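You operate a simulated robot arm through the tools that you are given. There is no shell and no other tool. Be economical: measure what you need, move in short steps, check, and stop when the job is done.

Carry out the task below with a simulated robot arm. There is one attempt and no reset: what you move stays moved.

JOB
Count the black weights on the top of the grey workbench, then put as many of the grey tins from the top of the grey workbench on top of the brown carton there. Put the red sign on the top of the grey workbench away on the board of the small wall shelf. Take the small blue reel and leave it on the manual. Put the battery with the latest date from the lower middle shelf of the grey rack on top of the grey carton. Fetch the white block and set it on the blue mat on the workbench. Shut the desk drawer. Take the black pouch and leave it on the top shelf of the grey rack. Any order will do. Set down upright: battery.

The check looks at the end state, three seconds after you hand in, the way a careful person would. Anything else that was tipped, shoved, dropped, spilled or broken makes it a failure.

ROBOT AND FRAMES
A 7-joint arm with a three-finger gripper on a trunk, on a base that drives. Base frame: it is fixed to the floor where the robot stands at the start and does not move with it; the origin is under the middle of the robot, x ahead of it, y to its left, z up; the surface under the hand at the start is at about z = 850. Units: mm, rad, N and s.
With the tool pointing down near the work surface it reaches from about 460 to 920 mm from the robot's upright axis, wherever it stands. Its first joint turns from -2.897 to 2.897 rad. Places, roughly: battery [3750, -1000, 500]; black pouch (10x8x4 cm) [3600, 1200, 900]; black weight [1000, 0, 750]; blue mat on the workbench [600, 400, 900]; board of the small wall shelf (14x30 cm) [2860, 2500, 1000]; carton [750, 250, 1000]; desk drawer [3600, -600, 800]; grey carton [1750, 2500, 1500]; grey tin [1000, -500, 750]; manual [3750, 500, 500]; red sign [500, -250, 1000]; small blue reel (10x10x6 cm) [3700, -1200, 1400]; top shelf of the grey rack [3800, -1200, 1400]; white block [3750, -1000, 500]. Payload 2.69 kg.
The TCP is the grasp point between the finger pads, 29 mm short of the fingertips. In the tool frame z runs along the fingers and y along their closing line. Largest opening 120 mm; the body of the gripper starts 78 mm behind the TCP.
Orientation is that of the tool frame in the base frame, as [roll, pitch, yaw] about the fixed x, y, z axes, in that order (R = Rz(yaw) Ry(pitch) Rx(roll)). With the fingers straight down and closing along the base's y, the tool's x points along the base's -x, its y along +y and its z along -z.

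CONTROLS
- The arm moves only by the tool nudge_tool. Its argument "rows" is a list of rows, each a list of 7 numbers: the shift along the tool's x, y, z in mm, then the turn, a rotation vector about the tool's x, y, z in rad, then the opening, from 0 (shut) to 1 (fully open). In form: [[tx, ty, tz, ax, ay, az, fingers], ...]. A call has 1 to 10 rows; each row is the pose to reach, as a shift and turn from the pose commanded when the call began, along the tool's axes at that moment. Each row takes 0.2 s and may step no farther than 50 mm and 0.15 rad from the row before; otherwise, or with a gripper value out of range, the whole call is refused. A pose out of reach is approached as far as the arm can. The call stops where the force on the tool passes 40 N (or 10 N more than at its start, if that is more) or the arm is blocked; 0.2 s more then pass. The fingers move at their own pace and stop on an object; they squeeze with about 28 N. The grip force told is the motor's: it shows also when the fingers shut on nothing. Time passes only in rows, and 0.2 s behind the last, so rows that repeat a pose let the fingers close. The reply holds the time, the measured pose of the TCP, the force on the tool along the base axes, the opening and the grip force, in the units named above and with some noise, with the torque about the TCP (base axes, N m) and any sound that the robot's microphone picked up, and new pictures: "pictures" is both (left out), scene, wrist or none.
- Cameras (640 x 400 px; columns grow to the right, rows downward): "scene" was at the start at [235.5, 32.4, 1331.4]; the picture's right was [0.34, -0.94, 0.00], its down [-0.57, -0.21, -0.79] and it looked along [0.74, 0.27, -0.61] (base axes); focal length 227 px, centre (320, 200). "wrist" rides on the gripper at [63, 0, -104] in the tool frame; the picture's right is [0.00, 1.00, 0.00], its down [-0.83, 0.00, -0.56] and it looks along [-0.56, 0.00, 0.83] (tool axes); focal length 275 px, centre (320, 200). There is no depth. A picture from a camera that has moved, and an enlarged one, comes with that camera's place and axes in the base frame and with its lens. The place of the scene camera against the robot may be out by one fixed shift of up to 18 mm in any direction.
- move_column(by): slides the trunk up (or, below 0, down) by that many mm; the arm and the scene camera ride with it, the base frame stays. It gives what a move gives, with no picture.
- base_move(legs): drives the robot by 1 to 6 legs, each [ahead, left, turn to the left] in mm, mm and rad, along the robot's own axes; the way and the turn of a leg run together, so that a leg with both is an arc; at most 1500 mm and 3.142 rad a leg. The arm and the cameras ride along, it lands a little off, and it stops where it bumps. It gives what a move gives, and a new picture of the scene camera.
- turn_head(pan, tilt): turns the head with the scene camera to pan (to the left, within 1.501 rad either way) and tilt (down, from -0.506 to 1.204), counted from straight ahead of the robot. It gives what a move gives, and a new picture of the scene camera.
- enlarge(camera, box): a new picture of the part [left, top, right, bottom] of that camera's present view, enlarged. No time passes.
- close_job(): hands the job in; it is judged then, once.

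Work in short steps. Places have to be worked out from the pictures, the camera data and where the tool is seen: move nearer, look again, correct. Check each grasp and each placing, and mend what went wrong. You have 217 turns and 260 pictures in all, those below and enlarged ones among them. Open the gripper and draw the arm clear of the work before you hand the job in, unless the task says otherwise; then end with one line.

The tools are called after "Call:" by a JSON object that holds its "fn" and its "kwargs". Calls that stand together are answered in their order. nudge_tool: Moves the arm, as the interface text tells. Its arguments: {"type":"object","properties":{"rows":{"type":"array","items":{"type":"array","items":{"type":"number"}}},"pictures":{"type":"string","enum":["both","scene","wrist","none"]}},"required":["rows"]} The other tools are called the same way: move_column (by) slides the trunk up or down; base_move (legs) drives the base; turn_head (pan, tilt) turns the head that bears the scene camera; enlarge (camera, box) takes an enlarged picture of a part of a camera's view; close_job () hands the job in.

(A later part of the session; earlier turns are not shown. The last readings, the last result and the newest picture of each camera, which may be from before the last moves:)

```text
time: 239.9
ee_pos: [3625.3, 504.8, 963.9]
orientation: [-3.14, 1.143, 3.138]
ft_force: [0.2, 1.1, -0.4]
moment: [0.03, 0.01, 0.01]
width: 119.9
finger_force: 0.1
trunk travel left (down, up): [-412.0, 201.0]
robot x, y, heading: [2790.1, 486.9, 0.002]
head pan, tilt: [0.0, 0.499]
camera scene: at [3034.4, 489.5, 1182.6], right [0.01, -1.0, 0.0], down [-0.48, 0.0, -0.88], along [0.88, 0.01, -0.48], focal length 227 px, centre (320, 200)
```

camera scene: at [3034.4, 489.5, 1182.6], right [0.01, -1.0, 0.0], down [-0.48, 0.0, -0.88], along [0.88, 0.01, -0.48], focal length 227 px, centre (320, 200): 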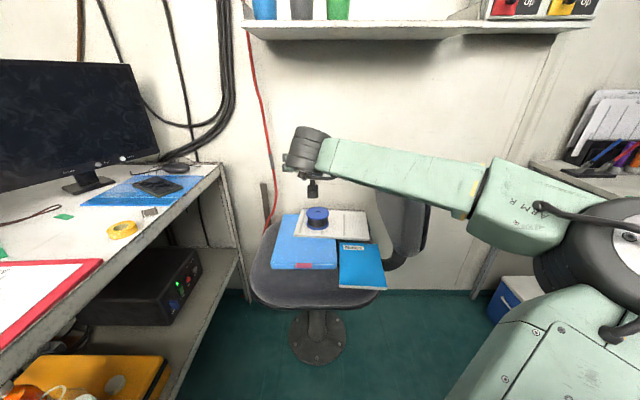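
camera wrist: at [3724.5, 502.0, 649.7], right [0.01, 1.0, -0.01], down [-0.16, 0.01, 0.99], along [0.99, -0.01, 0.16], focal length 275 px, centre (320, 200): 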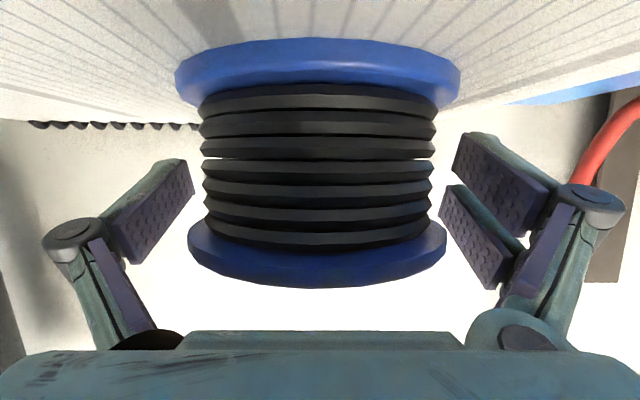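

Reel placed on the manual. Next the desk drawer: retract the arm, close the fingers, and strafe right to face the drawer.

Call:
{"fn": "nudge_tool", "kwargs": {"rows": [[18, 0, -41, 0, 0, 0, 0.6], [36, 0, -82, 0, 0, 0, 0.3], [54, 0, -123, 0, 0, 0, 0], [72, 0, -164, 0, 0, 0, 0], [90, 0, -205, 0, 0, 0, 0], [110, 0, -246, 0, -0.1, 0, 0], [110, 0, -246, 0, -0.2, 0, 0], [110, 0, -246, 0, -0.32, 0, 0]], "pictures": "none"}}

Call:
{"fn": "base_move", "kwargs": {"legs": [[0, -1180, 0]]}}

Call:
{"fn": "turn_head", "kwargs": {"pan": 0.25, "tilt": 0.55}}

```text
time: 240.7
ee_pos: [3480.4, 588.9, 962.6]
orientation: [3.134, 1.133, -2.97]
ft_force: [1.3, 0.5, 0.0]
moment: [-0.01, -0.02, -0.02]
width: 63.8
finger_force: 2.0
trunk travel left (down, up): [-412.0, 201.0]
robot x, y, heading: [2790.6, 485.2, 0.004]
head pan, tilt: [0.0, 0.499]
stopped in row 4: the arm was blocked; the commanded pose is now the measured one
```

```text
time: 250.1
ee_pos: [3484.9, -582.1, 964.9]
orientation: [-3.141, 1.131, -2.967]
ft_force: [0.1, -0.3, 0.0]
moment: [0.0, 0.0, 0.0]
width: 0.2
finger_force: 28.7
trunk travel left (down, up): [-412.0, 201.0]
robot x, y, heading: [2793.7, -688.7, 0.001]
head pan, tilt: [0.0, 0.499]
camera scene: at [3040.9, -682.5, 1182.6], right [0.01, -1.0, 0.0], down [-0.48, 0.0, -0.88], along [0.88, 0.0, -0.48], focal length 227 px, centre (320, 200)
```

scene: 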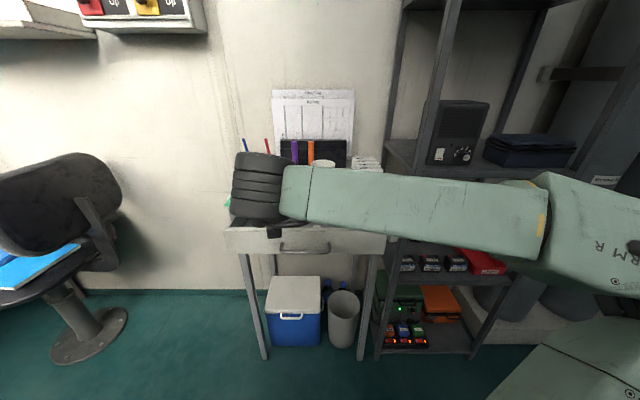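

```text
time: 250.9
ee_pos: [3484.6, -583.1, 963.5]
orientation: [3.135, 1.132, -2.968]
ft_force: [0.2, 0.5, 0.2]
moment: [0.0, -0.03, -0.03]
width: 0.1
finger_force: 27.7
trunk travel left (down, up): [-412.0, 201.0]
robot x, y, heading: [2794.9, -686.4, 0.006]
head pan, tilt: [0.25, 0.55]
camera scene: at [3036.9, -660.4, 1178.0], right [0.25, -0.97, 0.0], down [-0.51, -0.13, -0.85], along [0.83, 0.21, -0.52], focal length 227 px, centre (320, 200)
```

scene: 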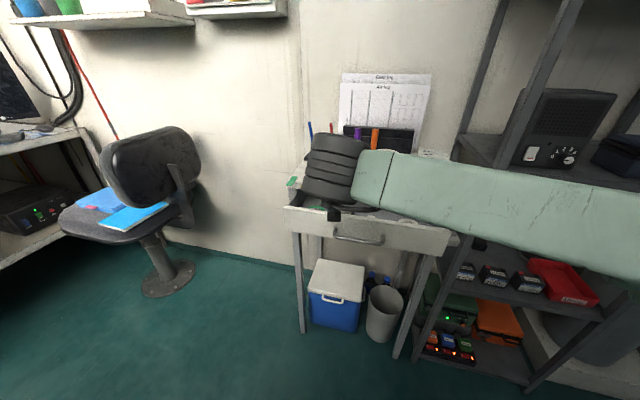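

The open drawer's front panel is at x ≈ 3514, z 755–834. I back off, lower the closed fingers in front of the panel beside the handle.

Call:
{"fn": "base_move", "kwargs": {"legs": [[-150, -140, 0]]}}

Call:
{"fn": "nudge_tool", "kwargs": {"rows": [[38, 0, 17.6, 0, 0, 0, 0], [75, 0, 35, 0, -0.1, 0, 0], [112, 0, 53, 0, -0.2, 0, 0], [150, 0, 70.5, 0, -0.3, 0, 0], [150, 0, 70.5, 0, -0.3, 0, 0]], "pictures": "both"}}

```text
time: 252.6
ee_pos: [3341.0, -715.8, 963.5]
orientation: [3.141, 1.133, -2.96]
ft_force: [0.9, -0.4, 0.1]
moment: [0.01, 0.0, -0.02]
width: 0.1
finger_force: 28.4
trunk travel left (down, up): [-412.0, 201.0]
robot x, y, heading: [2656.2, -822.5, 0.015]
head pan, tilt: [0.25, 0.55]
camera scene: at [2892.7, -796.1, 1178.0], right [0.26, -0.97, 0.0], down [-0.5, -0.13, -0.85], along [0.82, 0.22, -0.52], focal length 227 px, centre (320, 200)
```

scene: 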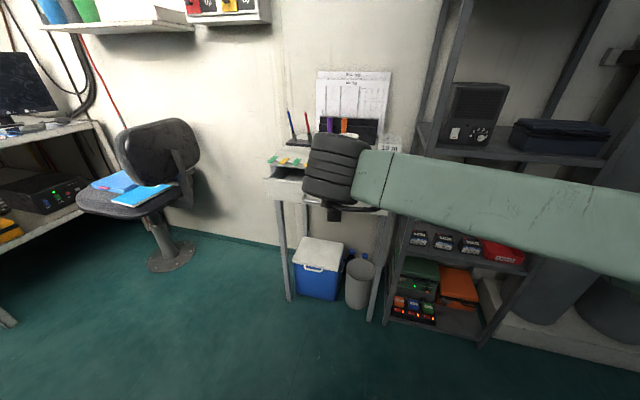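

```text
time: 253.8
ee_pos: [3362.8, -683.0, 808.4]
orientation: [-3.13, 1.42, -2.974]
ft_force: [-0.2, -0.3, 0.5]
moment: [0.0, 0.04, -0.01]
width: 0.2
finger_force: 28.1
out of reach, approached as far as the arm can: row 3, 4, 5
trunk travel left (down, up): [-412.0, 201.0]
robot x, y, heading: [2650.9, -827.0, 0.014]
head pan, tilt: [0.25, 0.55]
camera scene: at [2892.3, -794.6, 1178.1], right [0.26, -0.97, 0.0], down [-0.5, -0.14, -0.85], along [0.82, 0.22, -0.52], focal length 227 px, centre (320, 200)
camera wrist: at [3250.7, -701.3, 761.7], right [-0.15, 0.99, -0.01], down [-0.42, -0.06, 0.91], along [0.89, 0.14, 0.43], focal length 275 px, centre (320, 200)
```

scene: 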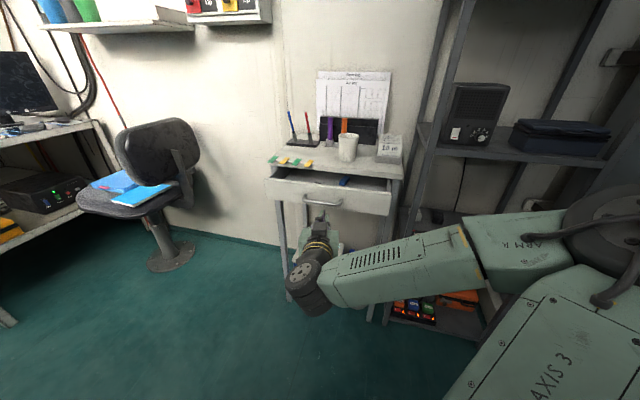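
wrist: 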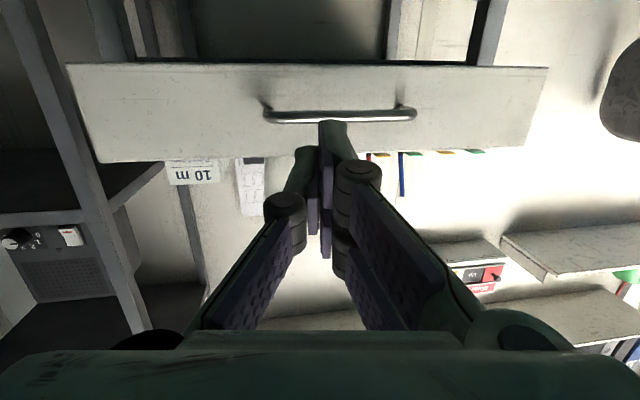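

The handle is straight ahead of the closed fingertips. Advance the base 105 mm, then push with the arm along +x.

Call:
{"fn": "base_move", "kwargs": {"legs": [[105, -15, -0.014]]}}

Call:
{"fn": "nudge_tool", "kwargs": {"rows": [[-3, -3, 20, 0, 0, 0, 0], [-6, -6, 39, 0, 0, 0, 0], [-9, -10, 58, 0, 0, 0, 0], [-12, -13, 78, 0, 0, 0, 0], [-15, -17, 97, 0, 0, 0, 0], [-18, -20, 117, 0, 0, 0, 0], [-21, -23, 136, 0, 0, 0, 0], [-24, -27, 156, 0, 0, 0, 0]], "pictures": "scene"}}

```text
time: 255.0
ee_pos: [3468.3, -710.8, 808.4]
orientation: [-3.136, 1.42, -3.0]
ft_force: [0.2, 0.2, -0.1]
moment: [-0.01, -0.02, -0.01]
width: 0.0
finger_force: 28.1
trunk travel left (down, up): [-412.0, 201.0]
robot x, y, heading: [2756.2, -837.6, -0.006]
head pan, tilt: [0.25, 0.55]
camera scene: at [2998.6, -814.5, 1178.0], right [0.24, -0.97, 0.0], down [-0.51, -0.13, -0.85], along [0.83, 0.21, -0.52], focal length 227 px, centre (320, 200)
```

scene: 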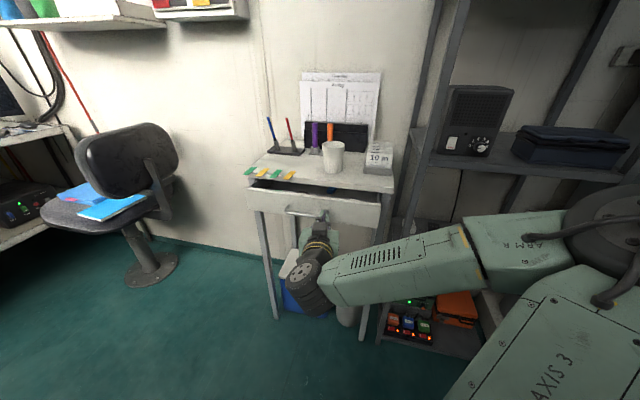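

```text
time: 256.8
ee_pos: [3555.4, -724.8, 807.2]
orientation: [-3.087, 1.381, -2.961]
ft_force: [-1.4, -7.3, -2.7]
moment: [-0.09, 0.06, -0.09]
width: 0.0
finger_force: 28.0
out of reach, approached as far as the arm can: row 2, 3, 4, 5, 6, 7, 8
trunk travel left (down, up): [-412.0, 201.0]
robot x, y, heading: [2758.2, -839.4, -0.004]
head pan, tilt: [0.25, 0.55]
camera scene: at [2998.7, -815.3, 1177.9], right [0.24, -0.97, 0.0], down [-0.51, -0.13, -0.85], along [0.83, 0.21, -0.52], focal length 227 px, centre (320, 200)
```

scene: 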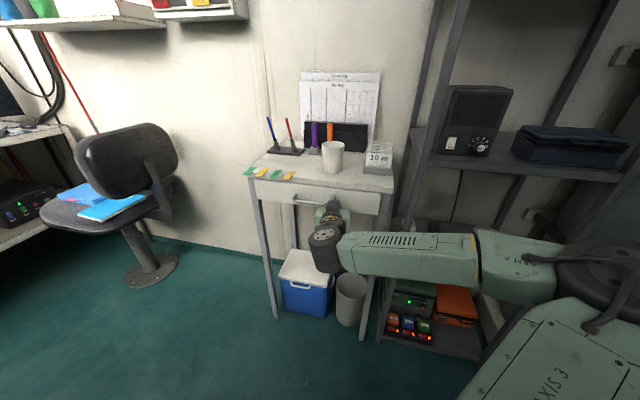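

The drawer is nearly shut; the arm is at its reach. Push the last bit with the base.

Call:
{"fn": "base_move", "kwargs": {"legs": [[25, 0, 0]]}}

Call:
{"fn": "enlarge", "kwargs": {"camera": "scene", "box": [220, 140, 420, 260]}}

```text
time: 257.6
ee_pos: [3580.4, -725.2, 807.8]
orientation: [-3.09, 1.383, -2.965]
ft_force: [0.7, -16.6, -3.1]
moment: [-0.25, 0.01, 0.02]
width: 0.2
finger_force: 28.1
trunk travel left (down, up): [-412.0, 201.0]
robot x, y, heading: [2780.1, -837.8, -0.001]
head pan, tilt: [0.25, 0.55]
camera scene: at [3023.9, -815.7, 1177.9], right [0.24, -0.97, 0.0], down [-0.51, -0.13, -0.85], along [0.83, 0.21, -0.52], focal length 227 px, centre (320, 200)
```

scene: 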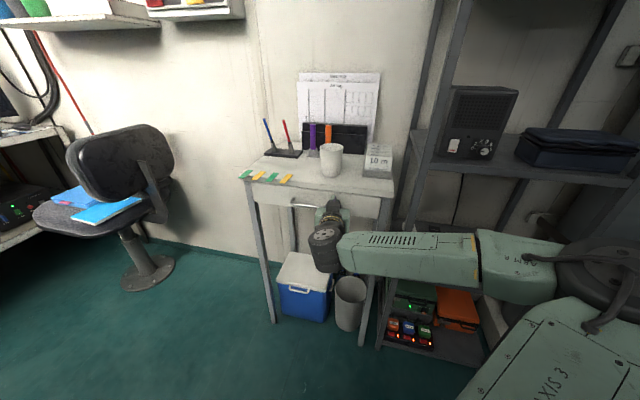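

```text
3.20 times, centred on (320, 200) of scene
camera zoom: at [3023.9, -815.7, 1177.9], right [0.24, -0.97, 0.0], down [-0.51, -0.13, -0.85], along [0.83, 0.21, -0.52], focal length 726 px, centre (320, 200)
```

zoom: 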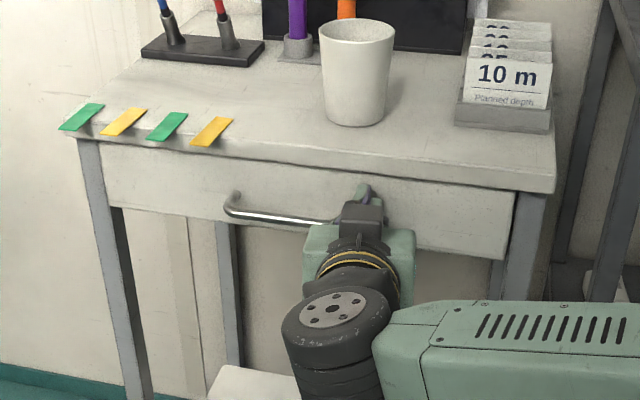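

Panel looks almost flush but there is no resistance yet; push further until it meets its stop.

Call:
{"fn": "base_move", "kwargs": {"legs": [[20, 6, 0]]}}

Call:
{"fn": "enlarge", "kwargs": {"camera": "scene", "box": [220, 140, 420, 260]}}

```text
time: 258.4
ee_pos: [3584.9, -724.8, 808.4]
orientation: [-3.071, 1.383, -2.951]
ft_force: [-11.3, -4.0, 6.2]
moment: [0.03, -0.42, 0.02]
width: 0.0
finger_force: 27.9
trunk travel left (down, up): [-412.0, 201.0]
robot x, y, heading: [2787.4, -840.7, -0.007]
head pan, tilt: [0.25, 0.55]
stopped in leg 1: the force on the tool passed its limit at 80 N (the readings are from after the stop); the commanded pose is now the measured one
camera scene: at [3029.6, -813.6, 1178.3], right [0.24, -0.97, 0.0], down [-0.51, -0.13, -0.85], along [0.83, 0.2, -0.52], focal length 227 px, centre (320, 200)
```

scene: 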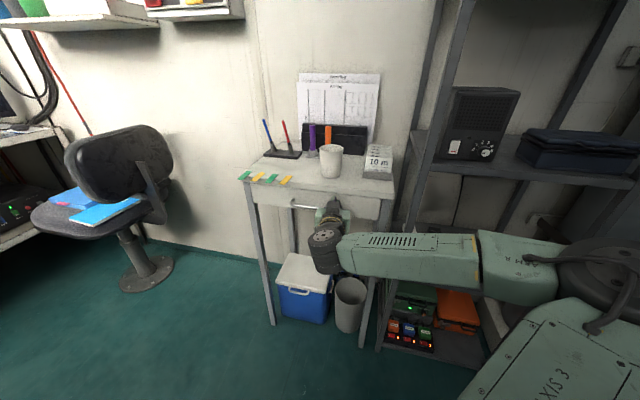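

```text
3.20 times, centred on (320, 200) of scene
camera zoom: at [3029.6, -813.6, 1178.3], right [0.24, -0.97, 0.0], down [-0.51, -0.13, -0.85], along [0.83, 0.2, -0.52], focal length 726 px, centre (320, 200)
```

zoom: 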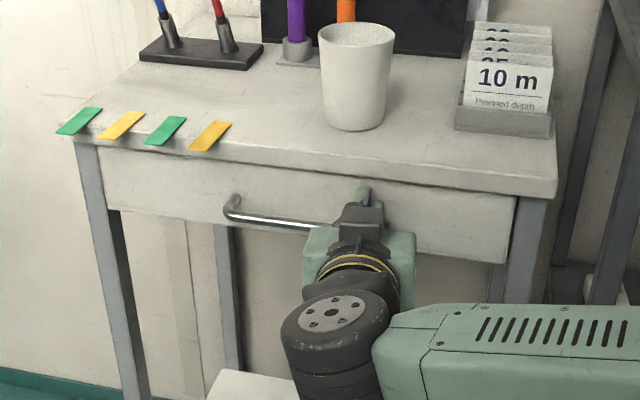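

Stop reached: the drawer is shut. Back straight out and check that it stays shut.

Call:
{"fn": "base_move", "kwargs": {"legs": [[-260, 0, 0]]}}

Call:
{"fn": "enlarge", "kwargs": {"camera": "scene", "box": [260, 150, 560, 330]}}

```text
time: 260.2
ee_pos: [3324.1, -717.7, 805.1]
orientation: [-3.077, 1.383, -2.946]
ft_force: [1.0, 0.2, 0.8]
moment: [0.0, 0.0, 0.01]
width: 0.0
finger_force: 27.5
trunk travel left (down, up): [-412.0, 201.0]
robot x, y, heading: [2531.2, -836.3, 0.0]
head pan, tilt: [0.25, 0.55]
camera scene: at [2770.3, -810.3, 1178.0], right [0.25, -0.97, 0.0], down [-0.51, -0.13, -0.85], along [0.83, 0.21, -0.52], focal length 227 px, centre (320, 200)
```

scene: 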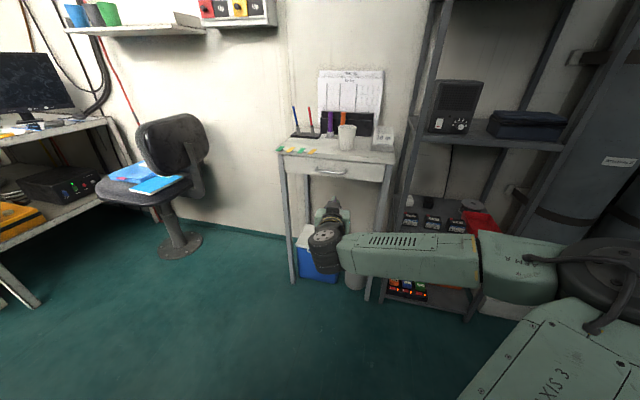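

```text
2.13 times, centred on (410, 240) of scene
camera zoom: at [2770.3, -810.3, 1178.0], right [0.25, -0.97, 0.0], down [-0.51, -0.13, -0.85], along [0.83, 0.21, -0.52], focal length 484 px, centre (128, 115)
```

zoom: 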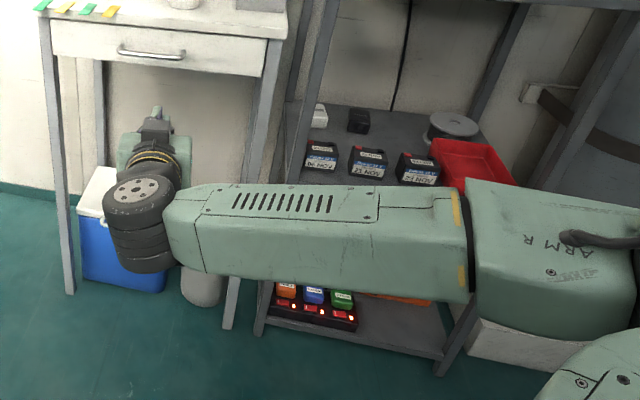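

Drawer is shut. Now move in front of the rack to read the battery dates.

Call:
{"fn": "base_move", "kwargs": {"legs": [[60, -330, 0]]}}

Call:
{"fn": "turn_head", "kwargs": {"pan": 0.25, "tilt": 0.55}}

Call:
{"fn": "enlarge", "kwargs": {"camera": "scene", "box": [230, 150, 420, 260]}}

```text
time: 263.4
ee_pos: [3384.0, -1053.0, 807.2]
orientation: [-3.075, 1.381, -2.945]
ft_force: [0.0, 0.3, -0.3]
moment: [-0.01, -0.01, -0.03]
width: 0.2
finger_force: 28.4
trunk travel left (down, up): [-412.0, 201.0]
robot x, y, heading: [2590.7, -1168.7, -0.001]
head pan, tilt: [0.25, 0.55]
camera scene: at [2831.3, -1146.0, 1178.0], right [0.25, -0.97, 0.0], down [-0.51, -0.13, -0.85], along [0.83, 0.21, -0.52], focal length 227 px, centre (320, 200)
```

scene: 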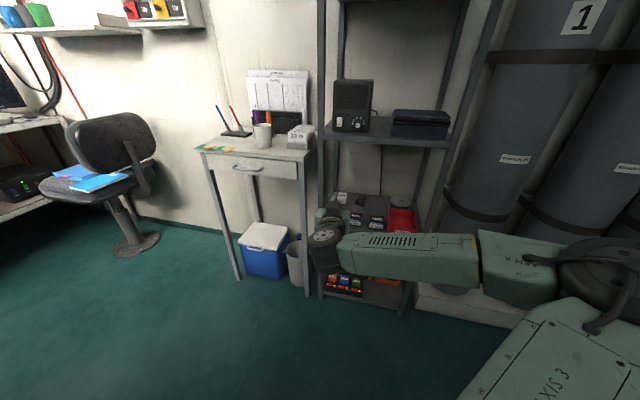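

```text
time: 264.0
ee_pos: [3384.9, -1052.3, 806.9]
orientation: [-3.074, 1.383, -2.946]
ft_force: [-0.5, -0.5, -0.1]
moment: [0.03, 0.0, 0.01]
width: 0.1
finger_force: 28.3
trunk travel left (down, up): [-412.0, 201.0]
robot x, y, heading: [2591.2, -1169.3, 0.001]
head pan, tilt: [0.25, 0.55]
camera scene: at [2831.3, -1146.0, 1178.0], right [0.25, -0.97, 0.0], down [-0.51, -0.13, -0.85], along [0.83, 0.21, -0.52], focal length 227 px, centre (320, 200)
```

scene: 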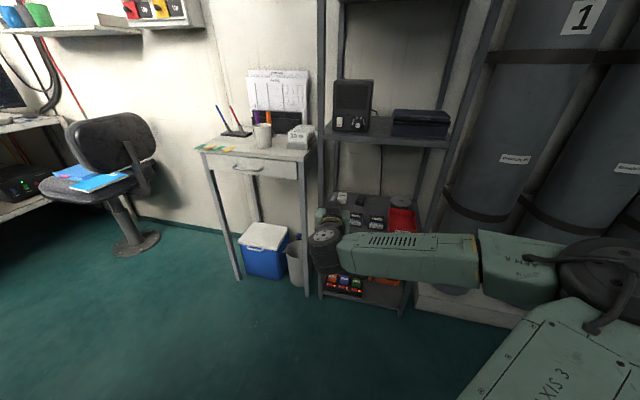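

```text
3.37 times, centred on (325, 205) of scene
camera zoom: at [2831.3, -1146.0, 1178.0], right [0.25, -0.97, 0.0], down [-0.51, -0.13, -0.85], along [0.83, 0.21, -0.52], focal length 764 px, centre (303, 183)
```

zoom: 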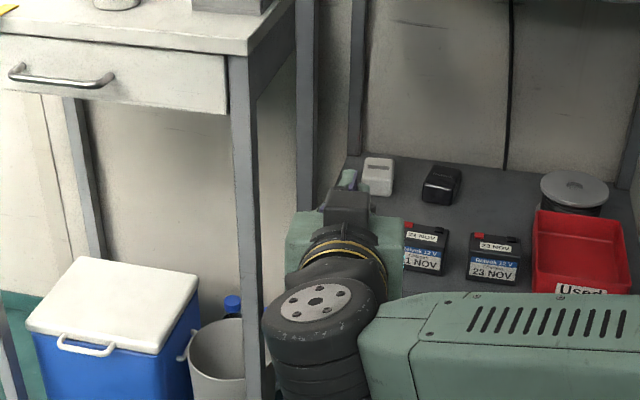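

White block is at the back-left of the lower middle shelf; batteries in front but the hand hides one. Retract the hand up and back to see the labels.

Call:
{"fn": "nudge_tool", "kwargs": {"rows": [[-13, 8, -42, 0.05, 0, 0.01, 0], [-25, 16, -84, 0.1, 0, 0.02, 0], [-37, 24, -126, 0.15, 0, 0.03, 0], [-50, 31, -168, 0.19, 0, 0.036, 0], [-62, 39, -211, 0.19, 0, 0.036, 0], [-100, 39, -215, 0.19, 0, 0.036, 0]], "pictures": "scene"}}

Call:
{"fn": "enlarge", "kwargs": {"camera": "scene", "box": [310, 170, 450, 260]}}

```text
time: 265.4
ee_pos: [3195.9, -1026.0, 954.6]
orientation: [-3.07, 1.383, -3.137]
ft_force: [0.0, 0.1, 1.1]
moment: [0.02, 0.01, -0.01]
width: 0.1
finger_force: 27.9
out of reach, approached as far as the arm can: row 3, 4, 5, 6
trunk travel left (down, up): [-412.0, 201.0]
robot x, y, heading: [2589.0, -1172.6, -0.002]
head pan, tilt: [0.25, 0.55]
camera scene: at [2831.3, -1145.9, 1178.0], right [0.25, -0.97, 0.0], down [-0.51, -0.13, -0.85], along [0.83, 0.21, -0.52], focal length 227 px, centre (320, 200)
```

scene: 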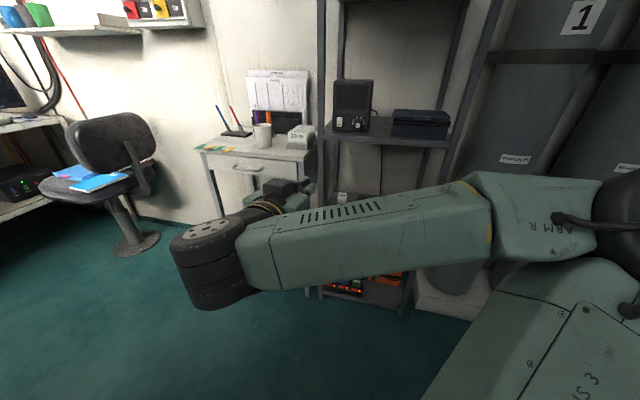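

```text
4.44 times, centred on (380, 215) of scene
camera zoom: at [2831.3, -1145.9, 1178.0], right [0.25, -0.97, 0.0], down [-0.51, -0.13, -0.85], along [0.83, 0.21, -0.52], focal length 1008 px, centre (53, 133)
```

zoom: 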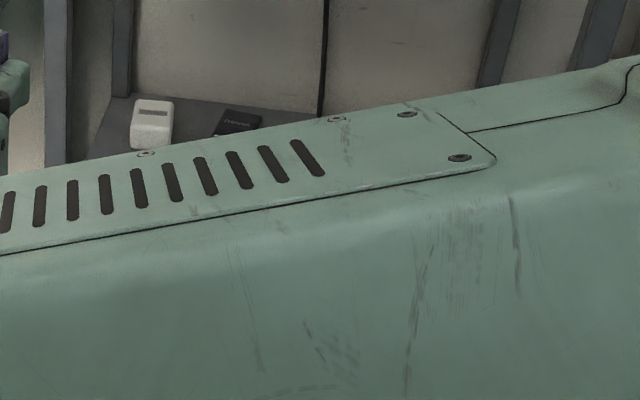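

The forearm hides them now. Use the wrist camera: lower the trunk and tilt the tool down to look forward into the shelf.

Call:
{"fn": "nudge_tool", "kwargs": {"rows": [[0, 0, 0, 0, 0.13, 0, 0], [0, 0, 0, 0, 0.26, 0, 0], [0, 0, 0, 0, 0.39, 0, 0], [0, 0, 0, 0, 0.52, 0, 0], [0, 0, 0, 0, 0.62, 0, 0]], "pictures": "none"}}

Call:
{"fn": "move_column", "kwargs": {"by": -200}}

Call:
{"fn": "enlarge", "kwargs": {"camera": "wrist", "box": [120, 20, 520, 270]}}

```text
time: 266.6
ee_pos: [3197.4, -1027.0, 953.7]
orientation: [-3.124, 0.763, 3.09]
ft_force: [0.5, 0.4, 0.5]
moment: [0.0, -0.01, -0.02]
width: 0.0
finger_force: 28.1
trunk travel left (down, up): [-412.0, 201.0]
robot x, y, heading: [2592.0, -1171.2, 0.002]
head pan, tilt: [0.25, 0.55]
```

```text
time: 268.8
ee_pos: [3195.3, -1028.2, 752.8]
orientation: [-3.123, 0.764, 3.089]
ft_force: [-0.2, 0.1, -0.3]
moment: [-0.01, 0.01, 0.02]
width: 0.2
finger_force: 27.9
trunk travel left (down, up): [-212.0, 401.0]
robot x, y, heading: [2587.7, -1167.1, -0.001]
head pan, tilt: [0.25, 0.55]
```

```text
1.60 times, centred on (320, 145) of wrist
camera zoom: at [3079.6, -1020.2, 786.2], right [0.06, 1.0, -0.02], down [0.22, 0.0, 0.98], along [0.97, -0.06, -0.22], focal length 440 px, centre (320, 288)
```

zoom: 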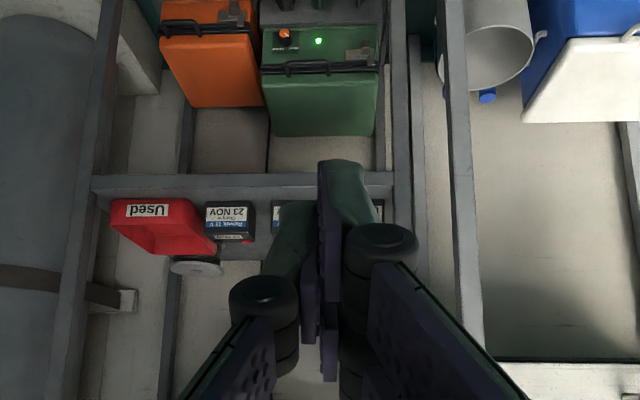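

Open the gripper to see between the fingers.

Call:
{"fn": "nudge_tool", "kwargs": {"rows": [[0, 0, 0, 0, 0, 0, 1], [0, -20, 0, 0, 0, 0, 1], [0, -40, 0, 0, 0, 0, 1], [0, -60, 0, 0, 0, 0, 1], [0, -60, 0, 0, 0, 0, 1], [0, -60, 0, 0, 0, 0, 1]], "pictures": "none"}}

Call:
{"fn": "enlarge", "kwargs": {"camera": "wrist", "box": [190, 100, 450, 260]}}

```text
time: 270.2
ee_pos: [3191.8, -1089.7, 754.6]
orientation: [-3.124, 0.764, 3.091]
ft_force: [-0.3, -0.4, -0.4]
moment: [-0.02, -0.01, 0.01]
width: 105.7
finger_force: 0.1
trunk travel left (down, up): [-212.0, 401.0]
robot x, y, heading: [2590.7, -1172.1, 0.003]
head pan, tilt: [0.25, 0.55]
```

```text
2.46 times, centred on (320, 180) of wrist
camera zoom: at [3075.3, -1081.4, 787.2], right [0.06, 1.0, -0.02], down [0.22, 0.0, 0.98], along [0.97, -0.06, -0.22], focal length 678 px, centre (320, 249)
```

zoom: 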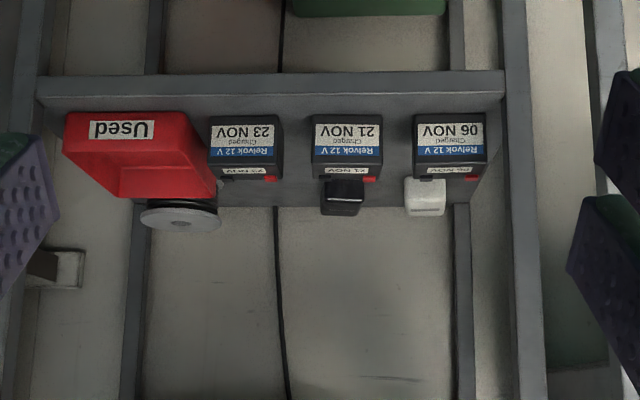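

Dates read 06, 21 and 23 NOV: the 23 NOV battery (nearest the red tray) is wanted, at about (3710, -1192), shelf z ≈ 517. I level the tool, lower the trunk and approach in line with it.

Call:
{"fn": "nudge_tool", "kwargs": {"rows": [[0, 0, 0, 0, -0.13, 0, 0.75], [0, 0, 0, 0, -0.26, 0, 0.75], [0, 0, 0, 0.02, -0.39, 0.02, 0.75], [0, 0, 0, 0.04, -0.52, 0.03, 0.75], [0, 0, 0, 0.05, -0.63, 0.03, 0.75]], "pictures": "none"}}

Call:
{"fn": "move_column", "kwargs": {"by": -196}}

Call:
{"fn": "base_move", "kwargs": {"legs": [[0, -100, 0], [330, 0, 0]]}}

Call:
{"fn": "nudge_tool", "kwargs": {"rows": [[0, 0, 0, 0, 0, 0, 0.75]], "pictures": "wrist"}}

```text
time: 271.4
ee_pos: [3210.2, -1075.3, 775.0]
orientation: [-3.087, 1.397, 3.077]
ft_force: [0.3, -0.8, 0.2]
moment: [-0.04, 0.03, -0.02]
width: 90.1
finger_force: 0.1
out of reach, approached as far as the arm can: row 4, 5
trunk travel left (down, up): [-212.0, 401.0]
robot x, y, heading: [2594.0, -1169.7, -0.002]
head pan, tilt: [0.25, 0.55]
```

```text
time: 273.7
ee_pos: [3206.9, -1074.9, 646.7]
orientation: [-3.076, 1.399, 3.088]
ft_force: [-0.3, 0.2, 0.6]
moment: [0.0, 0.0, -0.03]
width: 90.1
finger_force: 0.1
trunk travel left (down, up): [-78.0, 535.0]
robot x, y, heading: [2590.9, -1169.0, 0.002]
head pan, tilt: [0.25, 0.55]
stopped: the arm was blocked; the commanded pose is now the measured one
```

```text
time: 276.9
ee_pos: [3531.7, -1167.3, 646.0]
orientation: [-3.072, 1.399, 3.1]
ft_force: [-0.4, 0.7, 0.0]
moment: [0.06, 0.02, 0.02]
width: 90.0
finger_force: 0.0
trunk travel left (down, up): [-78.0, 535.0]
robot x, y, heading: [2915.4, -1270.3, 0.013]
head pan, tilt: [0.25, 0.55]
camera scene: at [3153.1, -1243.4, 847.9], right [0.26, -0.97, 0.0], down [-0.5, -0.14, -0.86], along [0.83, 0.22, -0.52], focal length 227 px, centre (320, 200)
```

scene: 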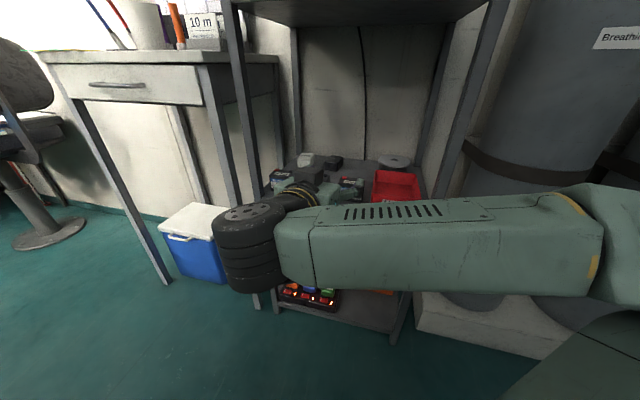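

```text
time: 277.3
ee_pos: [3531.1, -1166.5, 645.9]
orientation: [-3.074, 1.4, 3.1]
ft_force: [0.3, 1.0, 0.2]
moment: [0.01, 0.0, -0.01]
width: 90.1
finger_force: 0.1
trunk travel left (down, up): [-78.0, 535.0]
robot x, y, heading: [2915.5, -1268.6, 0.013]
head pan, tilt: [0.25, 0.55]
camera wrist: at [3418.8, -1156.7, 602.4], right [0.11, 0.99, -0.02], down [-0.4, 0.06, 0.91], along [0.91, -0.09, 0.41], focal length 275 px, centre (320, 200)
```

wrist: 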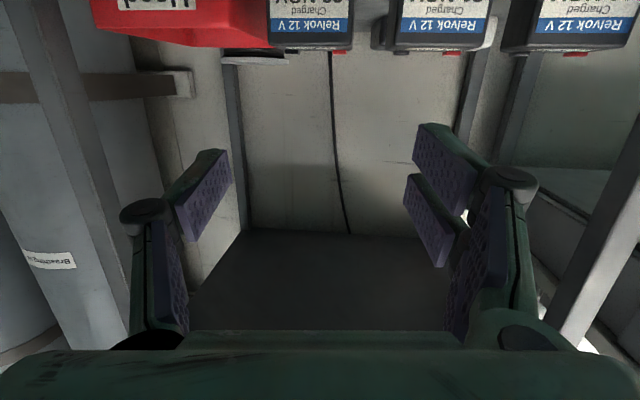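

The trunk is at its limit with the arm; lower the arm itself by ~90 mm and straighten the yaw.

Call:
{"fn": "nudge_tool", "kwargs": {"rows": [[31, -9, 5, -0.036, 0, -0.006, 0.68], [62, -18, 11, -0.072, 0, -0.013, 0.68], [92, -26, 16, -0.108, 0, -0.019, 0.68], [92, -26, 16, -0.108, 0, -0.019, 0.68]], "pictures": "wrist"}}

```text
time: 278.3
ee_pos: [3591.6, -1164.8, 589.2]
orientation: [-3.082, 1.396, -3.082]
ft_force: [0.3, -0.5, 0.3]
moment: [0.02, 0.01, -0.03]
width: 81.7
finger_force: 0.0
out of reach, approached as far as the arm can: row 1, 2, 3, 4
trunk travel left (down, up): [-78.0, 535.0]
robot x, y, heading: [2915.8, -1271.0, 0.012]
head pan, tilt: [0.25, 0.55]
camera wrist: at [3478.5, -1166.7, 545.8], right [0.0, 1.0, -0.02], down [-0.4, 0.01, 0.91], along [0.91, 0.01, 0.4], focal length 275 px, centre (320, 200)
```

wrist: 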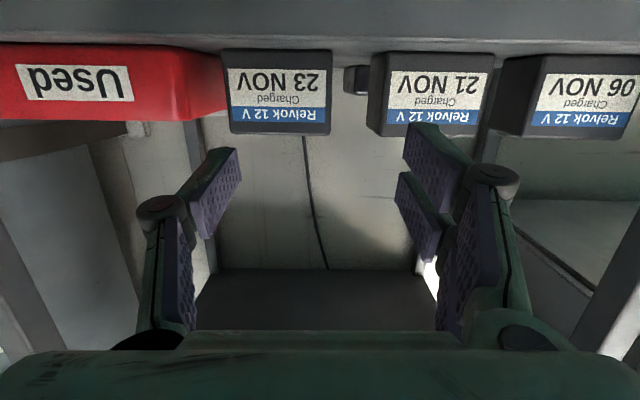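

Battery spans y -1158…-1234, z 528–582; 20 mm gap to the tray. Lower the trunk 24 mm and strafe 31 mm.

Call:
{"fn": "move_column", "kwargs": {"by": -23}}

Call:
{"fn": "base_move", "kwargs": {"legs": [[0, -30, -0.012]]}}

Call:
{"fn": "nudge_tool", "kwargs": {"rows": [[0, 0, 0, 0, 0, 0, 0.74]], "pictures": "wrist"}}

```text
time: 279.0
ee_pos: [3589.7, -1163.3, 592.1]
orientation: [-3.062, 1.404, -3.06]
ft_force: [0.2, 0.0, 0.1]
moment: [0.02, 0.01, 0.01]
width: 81.8
finger_force: 0.1
trunk travel left (down, up): [-55.0, 558.0]
robot x, y, heading: [2917.2, -1269.8, 0.017]
head pan, tilt: [0.25, 0.55]
```

```text
time: 279.9
ee_pos: [3590.7, -1201.2, 594.5]
orientation: [-3.068, 1.406, -3.081]
ft_force: [0.1, -0.5, -0.7]
moment: [0.0, 0.02, 0.05]
width: 81.8
finger_force: 0.0
trunk travel left (down, up): [-55.0, 558.0]
robot x, y, heading: [2917.9, -1301.3, 0.001]
head pan, tilt: [0.25, 0.55]
camera scene: at [3149.0, -1275.2, 848.0], right [0.25, -0.97, 0.0], down [-0.49, -0.13, -0.86], along [0.83, 0.21, -0.51], focal length 227 px, centre (320, 200)
```

scene: 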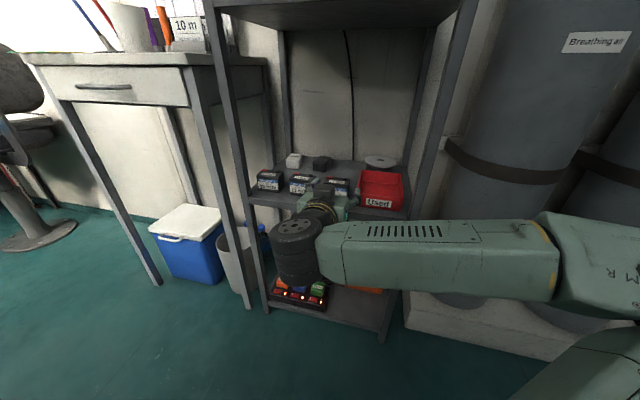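

```text
time: 280.5
ee_pos: [3589.1, -1200.9, 594.1]
orientation: [-3.044, 1.408, -3.054]
ft_force: [0.1, 0.1, -0.5]
moment: [0.04, -0.01, 0.01]
width: 88.6
finger_force: 0.1
trunk travel left (down, up): [-55.0, 558.0]
robot x, y, heading: [2915.2, -1302.8, -0.002]
head pan, tilt: [0.25, 0.55]
stopped in row 1: the arm was blocked; the commanded pose is now the measured one
camera wrist: at [3476.7, -1200.9, 549.7], right [0.01, 1.0, -0.02], down [-0.41, 0.02, 0.91], along [0.91, 0.0, 0.41], focal length 275 px, centre (320, 200)
```

wrist: 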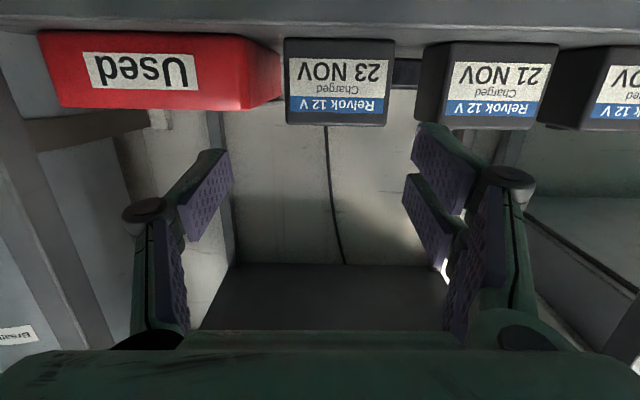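

The low elbow gets blocked. Better: raise the trunk and use a more downward tool (θ ≈ 50°).

Call:
{"fn": "move_column", "kwargs": {"by": 170}}

Call:
{"fn": "nudge_tool", "kwargs": {"rows": [[22, 0, 3, 0, 0.11, 0, 0.74], [44, 0, 7, 0, 0.22, 0, 0.74], [66, 0, 11, 0, 0.33, 0, 0.74], [88, 0, 14, 0, 0.44, 0, 0.74], [110, 0, 18, 0, 0.54, 0, 0.74]], "pictures": "wrist"}}

```text
time: 282.4
ee_pos: [3593.4, -1201.8, 733.1]
orientation: [-3.073, 1.393, -3.083]
ft_force: [0.0, 0.4, 0.4]
moment: [0.01, -0.02, 0.02]
width: 88.5
finger_force: 0.1
trunk travel left (down, up): [-225.0, 388.0]
robot x, y, heading: [2913.6, -1301.4, -0.003]
head pan, tilt: [0.25, 0.55]
```

```text
time: 283.6
ee_pos: [3595.8, -1203.0, 621.2]
orientation: [-3.122, 0.854, -3.14]
ft_force: [-1.2, 0.0, -0.1]
moment: [-0.01, 0.01, 0.0]
width: 88.5
finger_force: 0.0
trunk travel left (down, up): [-225.0, 388.0]
robot x, y, heading: [2917.4, -1299.6, -0.002]
head pan, tilt: [0.25, 0.55]
camera wrist: at [3474.6, -1203.9, 643.4], right [0.01, 1.0, -0.02], down [0.13, 0.01, 0.99], along [0.99, -0.01, -0.13], focal length 275 px, centre (320, 200)
```

wrist: 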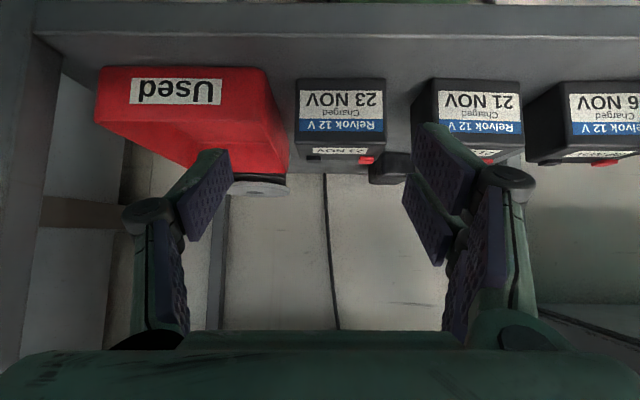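

Battery now measured: x 3673–3734, y -1156…-1225, z 522–577. Align y, rise slightly, and advance over it.

Call:
{"fn": "nudge_tool", "kwargs": {"rows": [[-9, 13, -8, 0, 0, 0, 0.67], [-9, 13, -8, 0, 0, 0, 0.67]], "pictures": "none"}}

Call:
{"fn": "base_move", "kwargs": {"legs": [[103, 0, 0.002]]}}

Call:
{"fn": "nudge_tool", "kwargs": {"rows": [[0, 0, 0, 0, 0, 0, 0.67]], "pictures": "wrist"}}

```text
time: 284.2
ee_pos: [3594.1, -1189.4, 634.1]
orientation: [-3.122, 0.852, -3.138]
ft_force: [-0.4, -0.7, 0.7]
moment: [-0.01, 0.02, 0.03]
width: 80.4
finger_force: 0.1
trunk travel left (down, up): [-225.0, 388.0]
robot x, y, heading: [2916.1, -1299.8, 0.002]
head pan, tilt: [0.25, 0.55]
```

```text
time: 285.4
ee_pos: [3698.0, -1191.0, 632.5]
orientation: [-3.123, 0.853, -3.138]
ft_force: [0.1, 0.6, -0.5]
moment: [-0.02, -0.02, 0.02]
width: 80.3
finger_force: 0.0
trunk travel left (down, up): [-225.0, 388.0]
robot x, y, heading: [3022.4, -1300.2, -0.001]
head pan, tilt: [0.25, 0.55]
camera scene: at [3259.1, -1276.2, 991.4], right [0.25, -0.97, 0.0], down [-0.51, -0.13, -0.85], along [0.83, 0.21, -0.52], focal length 227 px, centre (320, 200)
```

scene: 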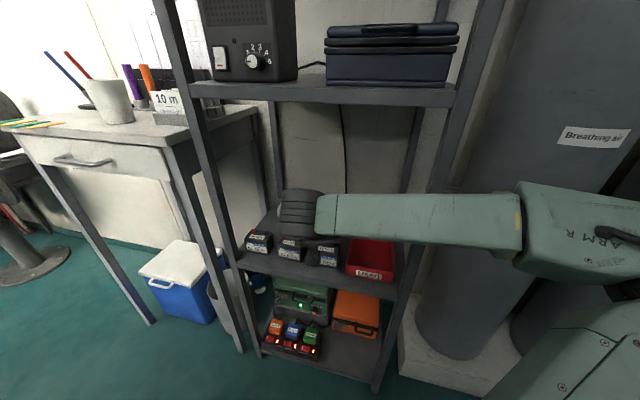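

```text
time: 285.8
ee_pos: [3697.8, -1189.6, 633.5]
orientation: [-3.123, 0.855, -3.139]
ft_force: [-1.2, -0.3, -0.2]
moment: [0.0, 0.02, 0.0]
width: 80.3
finger_force: 0.0
trunk travel left (down, up): [-225.0, 388.0]
robot x, y, heading: [3017.0, -1300.0, 0.001]
head pan, tilt: [0.25, 0.55]
camera wrist: at [3578.1, -1189.9, 655.0], right [0.01, 1.0, -0.02], down [0.13, 0.01, 0.99], along [0.99, -0.01, -0.13], focal length 275 px, centre (320, 200)
```

wrist: 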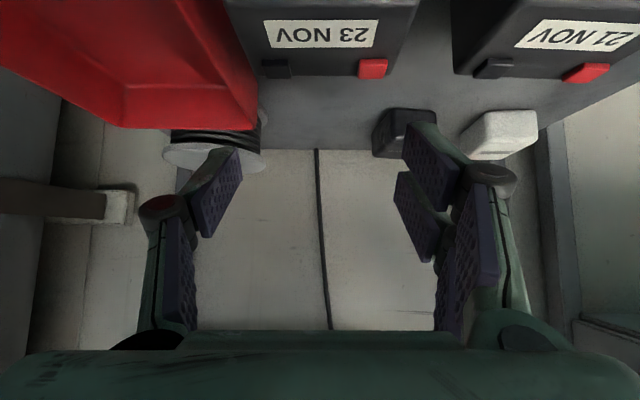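

Aligned over the 23 NOV battery. Descend with the trunk, checking forces.

Call:
{"fn": "move_column", "kwargs": {"by": -40}}

Call:
{"fn": "move_column", "kwargs": {"by": -22}}

Call:
{"fn": "nudge_tool", "kwargs": {"rows": [[0, 0, 0, 0, 0, 0, 0.67]], "pictures": "wrist"}}

```text
time: 286.6
ee_pos: [3699.0, -1190.1, 593.8]
orientation: [-3.123, 0.855, -3.139]
ft_force: [0.0, -0.1, -0.3]
moment: [0.01, 0.02, -0.04]
width: 80.3
finger_force: 0.1
trunk travel left (down, up): [-185.0, 428.0]
robot x, y, heading: [3017.9, -1302.7, -0.004]
head pan, tilt: [0.25, 0.55]
```

```text
time: 287.3
ee_pos: [3698.2, -1191.4, 571.4]
orientation: [-3.122, 0.851, -3.14]
ft_force: [0.2, 1.4, 0.6]
moment: [-0.02, -0.04, 0.03]
width: 79.9
finger_force: 0.1
trunk travel left (down, up): [-163.0, 450.0]
robot x, y, heading: [3018.5, -1300.1, -0.002]
head pan, tilt: [0.25, 0.55]
```

```text
time: 287.7
ee_pos: [3697.9, -1190.4, 571.2]
orientation: [-3.122, 0.854, 3.141]
ft_force: [0.0, 0.5, -0.6]
moment: [0.01, 0.03, -0.04]
width: 79.6
finger_force: 0.1
trunk travel left (down, up): [-163.0, 450.0]
robot x, y, heading: [3017.2, -1302.1, -0.005]
head pan, tilt: [0.25, 0.55]
camera wrist: at [3578.0, -1190.0, 592.8], right [0.01, 1.0, -0.02], down [0.13, 0.01, 0.99], along [0.99, -0.01, -0.13], focal length 275 px, centre (320, 200)
```

wrist: 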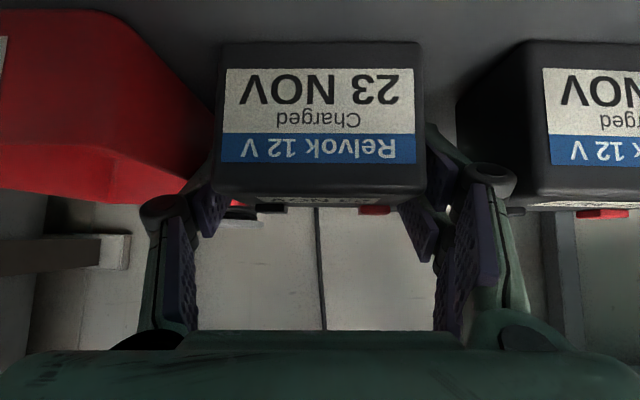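

Fingers straddle the battery cleanly. Close and lift a little.

Call:
{"fn": "nudge_tool", "kwargs": {"rows": [[0, 0, 0, 0, 0, 0, 0.3], [0, 0, 0, 0, 0, 0, 0.3], [0, 0, 0, 0, 0, 0, 0.3]], "pictures": "none"}}

Call:
{"fn": "move_column", "kwargs": {"by": 35}}

Call:
{"fn": "nudge_tool", "kwargs": {"rows": [[0, 0, 0, 0, 0, 0, 0.3]], "pictures": "wrist"}}

```text
time: 288.5
ee_pos: [3698.5, -1190.8, 570.8]
orientation: [-3.123, 0.854, -3.14]
ft_force: [-0.6, -0.8, 1.4]
moment: [0.15, 0.17, 0.01]
width: 65.6
finger_force: 27.8
trunk travel left (down, up): [-163.0, 450.0]
robot x, y, heading: [3014.4, -1298.7, -0.001]
head pan, tilt: [0.25, 0.55]
```

```text
time: 289.3
ee_pos: [3696.7, -1190.2, 605.8]
orientation: [-3.122, 0.854, -3.138]
ft_force: [-0.3, 0.9, -3.7]
moment: [-0.01, -0.05, -0.02]
width: 65.2
finger_force: 27.6
trunk travel left (down, up): [-198.0, 415.0]
robot x, y, heading: [3020.5, -1299.8, 0.0]
head pan, tilt: [0.25, 0.55]
```

```text
time: 289.7
ee_pos: [3698.7, -1190.0, 606.7]
orientation: [-3.122, 0.853, -3.139]
ft_force: [0.0, 0.1, -4.0]
moment: [-0.01, -0.1, 0.01]
width: 65.1
finger_force: 27.9
trunk travel left (down, up): [-198.0, 415.0]
robot x, y, heading: [3017.9, -1301.7, -0.0]
head pan, tilt: [0.25, 0.55]
camera wrist: at [3578.2, -1189.9, 627.8], right [0.01, 1.0, -0.02], down [0.13, 0.01, 0.99], along [0.99, -0.01, -0.13], focal length 275 px, centre (320, 200)
```

wrist: 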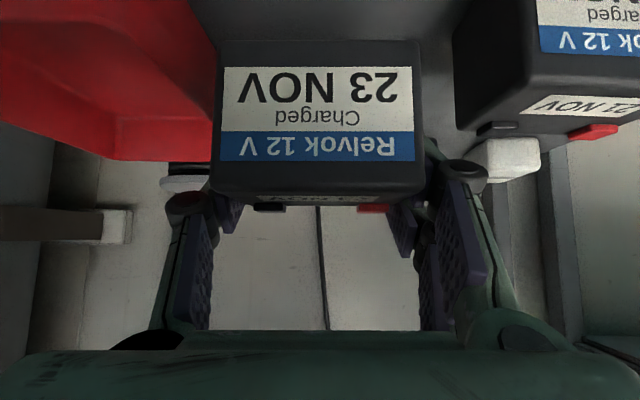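

The 23 NOV battery is held upright. Carry it out and around to the wall with the grey carton.

Call:
{"fn": "base_move", "kwargs": {"legs": [[-900, 0, 0], [0, 1500, 0], [0, 1400, 0], [0, 0, 1.571]]}}

Call:
{"fn": "move_column", "kwargs": {"by": 414}}

Call:
{"fn": "turn_head", "kwargs": {"pan": 0.5, "tilt": 0.1}}

```text
time: 320.3
ee_pos: [1980.1, 2272.8, 606.4]
orientation: [-3.123, 0.853, -1.516]
ft_force: [0.3, -0.3, -2.5]
moment: [0.07, 0.04, 0.0]
width: 64.9
finger_force: 28.0
trunk travel left (down, up): [-198.0, 415.0]
robot x, y, heading: [2123.4, 1598.5, 1.628]
head pan, tilt: [0.25, 0.55]
camera scene: at [2088.1, 1843.1, 964.3], right [0.96, 0.29, 0.0], down [0.15, -0.5, -0.85], along [-0.25, 0.81, -0.52], focal length 227 px, centre (320, 200)
```

scene: 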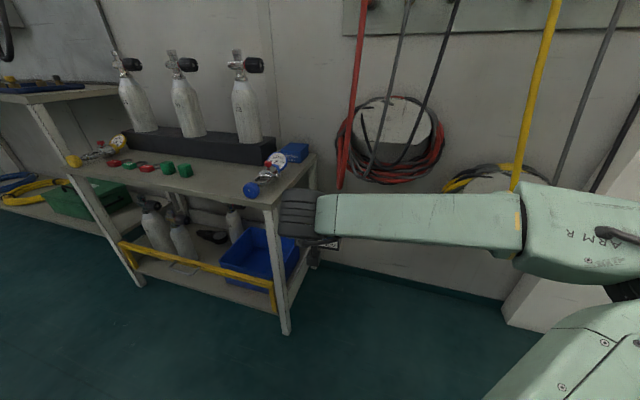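

```text
refused: 414 is not a number from -400 to 400
```

```text
time: 321.2
ee_pos: [1978.4, 2272.8, 605.5]
orientation: [-3.124, 0.854, -1.52]
ft_force: [0.5, 0.3, -3.1]
moment: [0.08, -0.02, 0.03]
width: 64.9
finger_force: 28.5
trunk travel left (down, up): [-198.0, 415.0]
robot x, y, heading: [2122.9, 1594.7, 1.62]
head pan, tilt: [0.499, 0.099]
camera scene: at [2066.6, 1835.8, 1005.8], right [0.85, 0.52, 0.0], down [0.05, -0.09, -0.99], along [-0.52, 0.85, -0.1], focal length 227 px, centre (320, 200)
```

scene: 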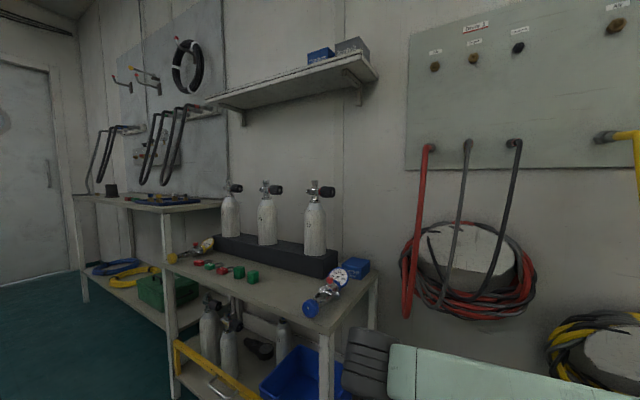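

Raise the trunk and look at the cartons.

Call:
{"fn": "move_column", "kwargs": {"by": 400}}

Call:
{"fn": "enlarge", "kwargs": {"camera": "scene", "box": [170, 130, 470, 320]}}

```text
time: 325.1
ee_pos: [1978.9, 2272.4, 1006.1]
orientation: [-3.121, 0.853, -1.516]
ft_force: [-0.8, -1.0, -3.4]
moment: [0.09, 0.0, -0.01]
width: 65.0
finger_force: 28.4
trunk travel left (down, up): [-598.0, 15.0]
robot x, y, heading: [2127.6, 1596.6, 1.618]
head pan, tilt: [0.499, 0.099]
```

```text
2.11 times, centred on (320, 225) of scene
camera zoom: at [2066.6, 1836.0, 1405.8], right [0.85, 0.52, 0.0], down [0.05, -0.09, -0.99], along [-0.52, 0.85, -0.1], focal length 478 px, centre (320, 147)
```

zoom: 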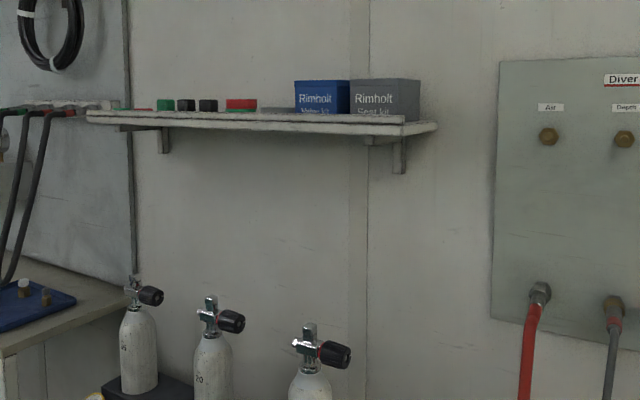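

Grey carton: top ≈ 1434, x 1697–1793, y 2531–2630. I tilt the tool to θ ≈ 75° and raise (the battery will be levelled against the carton afterwards).

Call:
{"fn": "nudge_tool", "kwargs": {"rows": [[0, 0, 0, 0, -0.12, 0, 0.3], [0, 0, 0, 0, -0.24, 0, 0.3], [0, 0, 0, 0, -0.36, 0, 0.3], [0, 0, 0, 0, -0.45, 0, 0.3]], "pictures": "none"}}

Call:
{"fn": "nudge_tool", "kwargs": {"rows": [[-44, 0, -12, 0, 0, 0, 0.3], [-88, 0, -24, 0, 0, 0, 0.3], [-132, 0, -36, 0, 0, 0, 0.3], [-176, 0, -48, 0, 0, 0, 0.3], [-220, 0, -60, 0, 0, 0, 0.3], [-264, 0, -72, 0, 0, 0, 0.3], [-308, 0, -84, 0, 0, 0, 0.3], [-352, 0, -96, 0, 0, 0, 0.3], [-396, 0, -108, 0, 0, 0, 0.3], [-440, 0, -120, 0, 0, 0, 0.3]], "pictures": "none"}}

Call:
{"fn": "move_column", "kwargs": {"by": 14}}

```text
time: 326.1
ee_pos: [1971.3, 2286.0, 1009.3]
orientation: [-3.096, 1.304, -1.486]
ft_force: [-0.5, 0.1, -4.2]
moment: [0.04, 0.0, 0.0]
width: 65.1
finger_force: 27.6
out of reach, approached as far as the arm can: row 3, 4
trunk travel left (down, up): [-598.0, 15.0]
robot x, y, heading: [2124.1, 1599.5, 1.621]
head pan, tilt: [0.499, 0.099]
```

```text
time: 328.2
ee_pos: [1964.5, 2283.6, 1465.4]
orientation: [-3.089, 1.302, -1.484]
ft_force: [0.0, -0.5, -4.3]
moment: [0.02, 0.01, 0.02]
width: 65.0
finger_force: 28.6
trunk travel left (down, up): [-598.0, 15.0]
robot x, y, heading: [2119.9, 1596.4, 1.62]
head pan, tilt: [0.499, 0.099]
```

```text
time: 328.9
ee_pos: [1964.7, 2284.7, 1478.4]
orientation: [-3.093, 1.302, -1.485]
ft_force: [-0.4, 0.2, -3.6]
moment: [0.05, 0.01, 0.03]
width: 65.0
finger_force: 28.2
trunk travel left (down, up): [-612.0, 1.0]
robot x, y, heading: [2121.6, 1596.4, 1.622]
head pan, tilt: [0.499, 0.099]
```

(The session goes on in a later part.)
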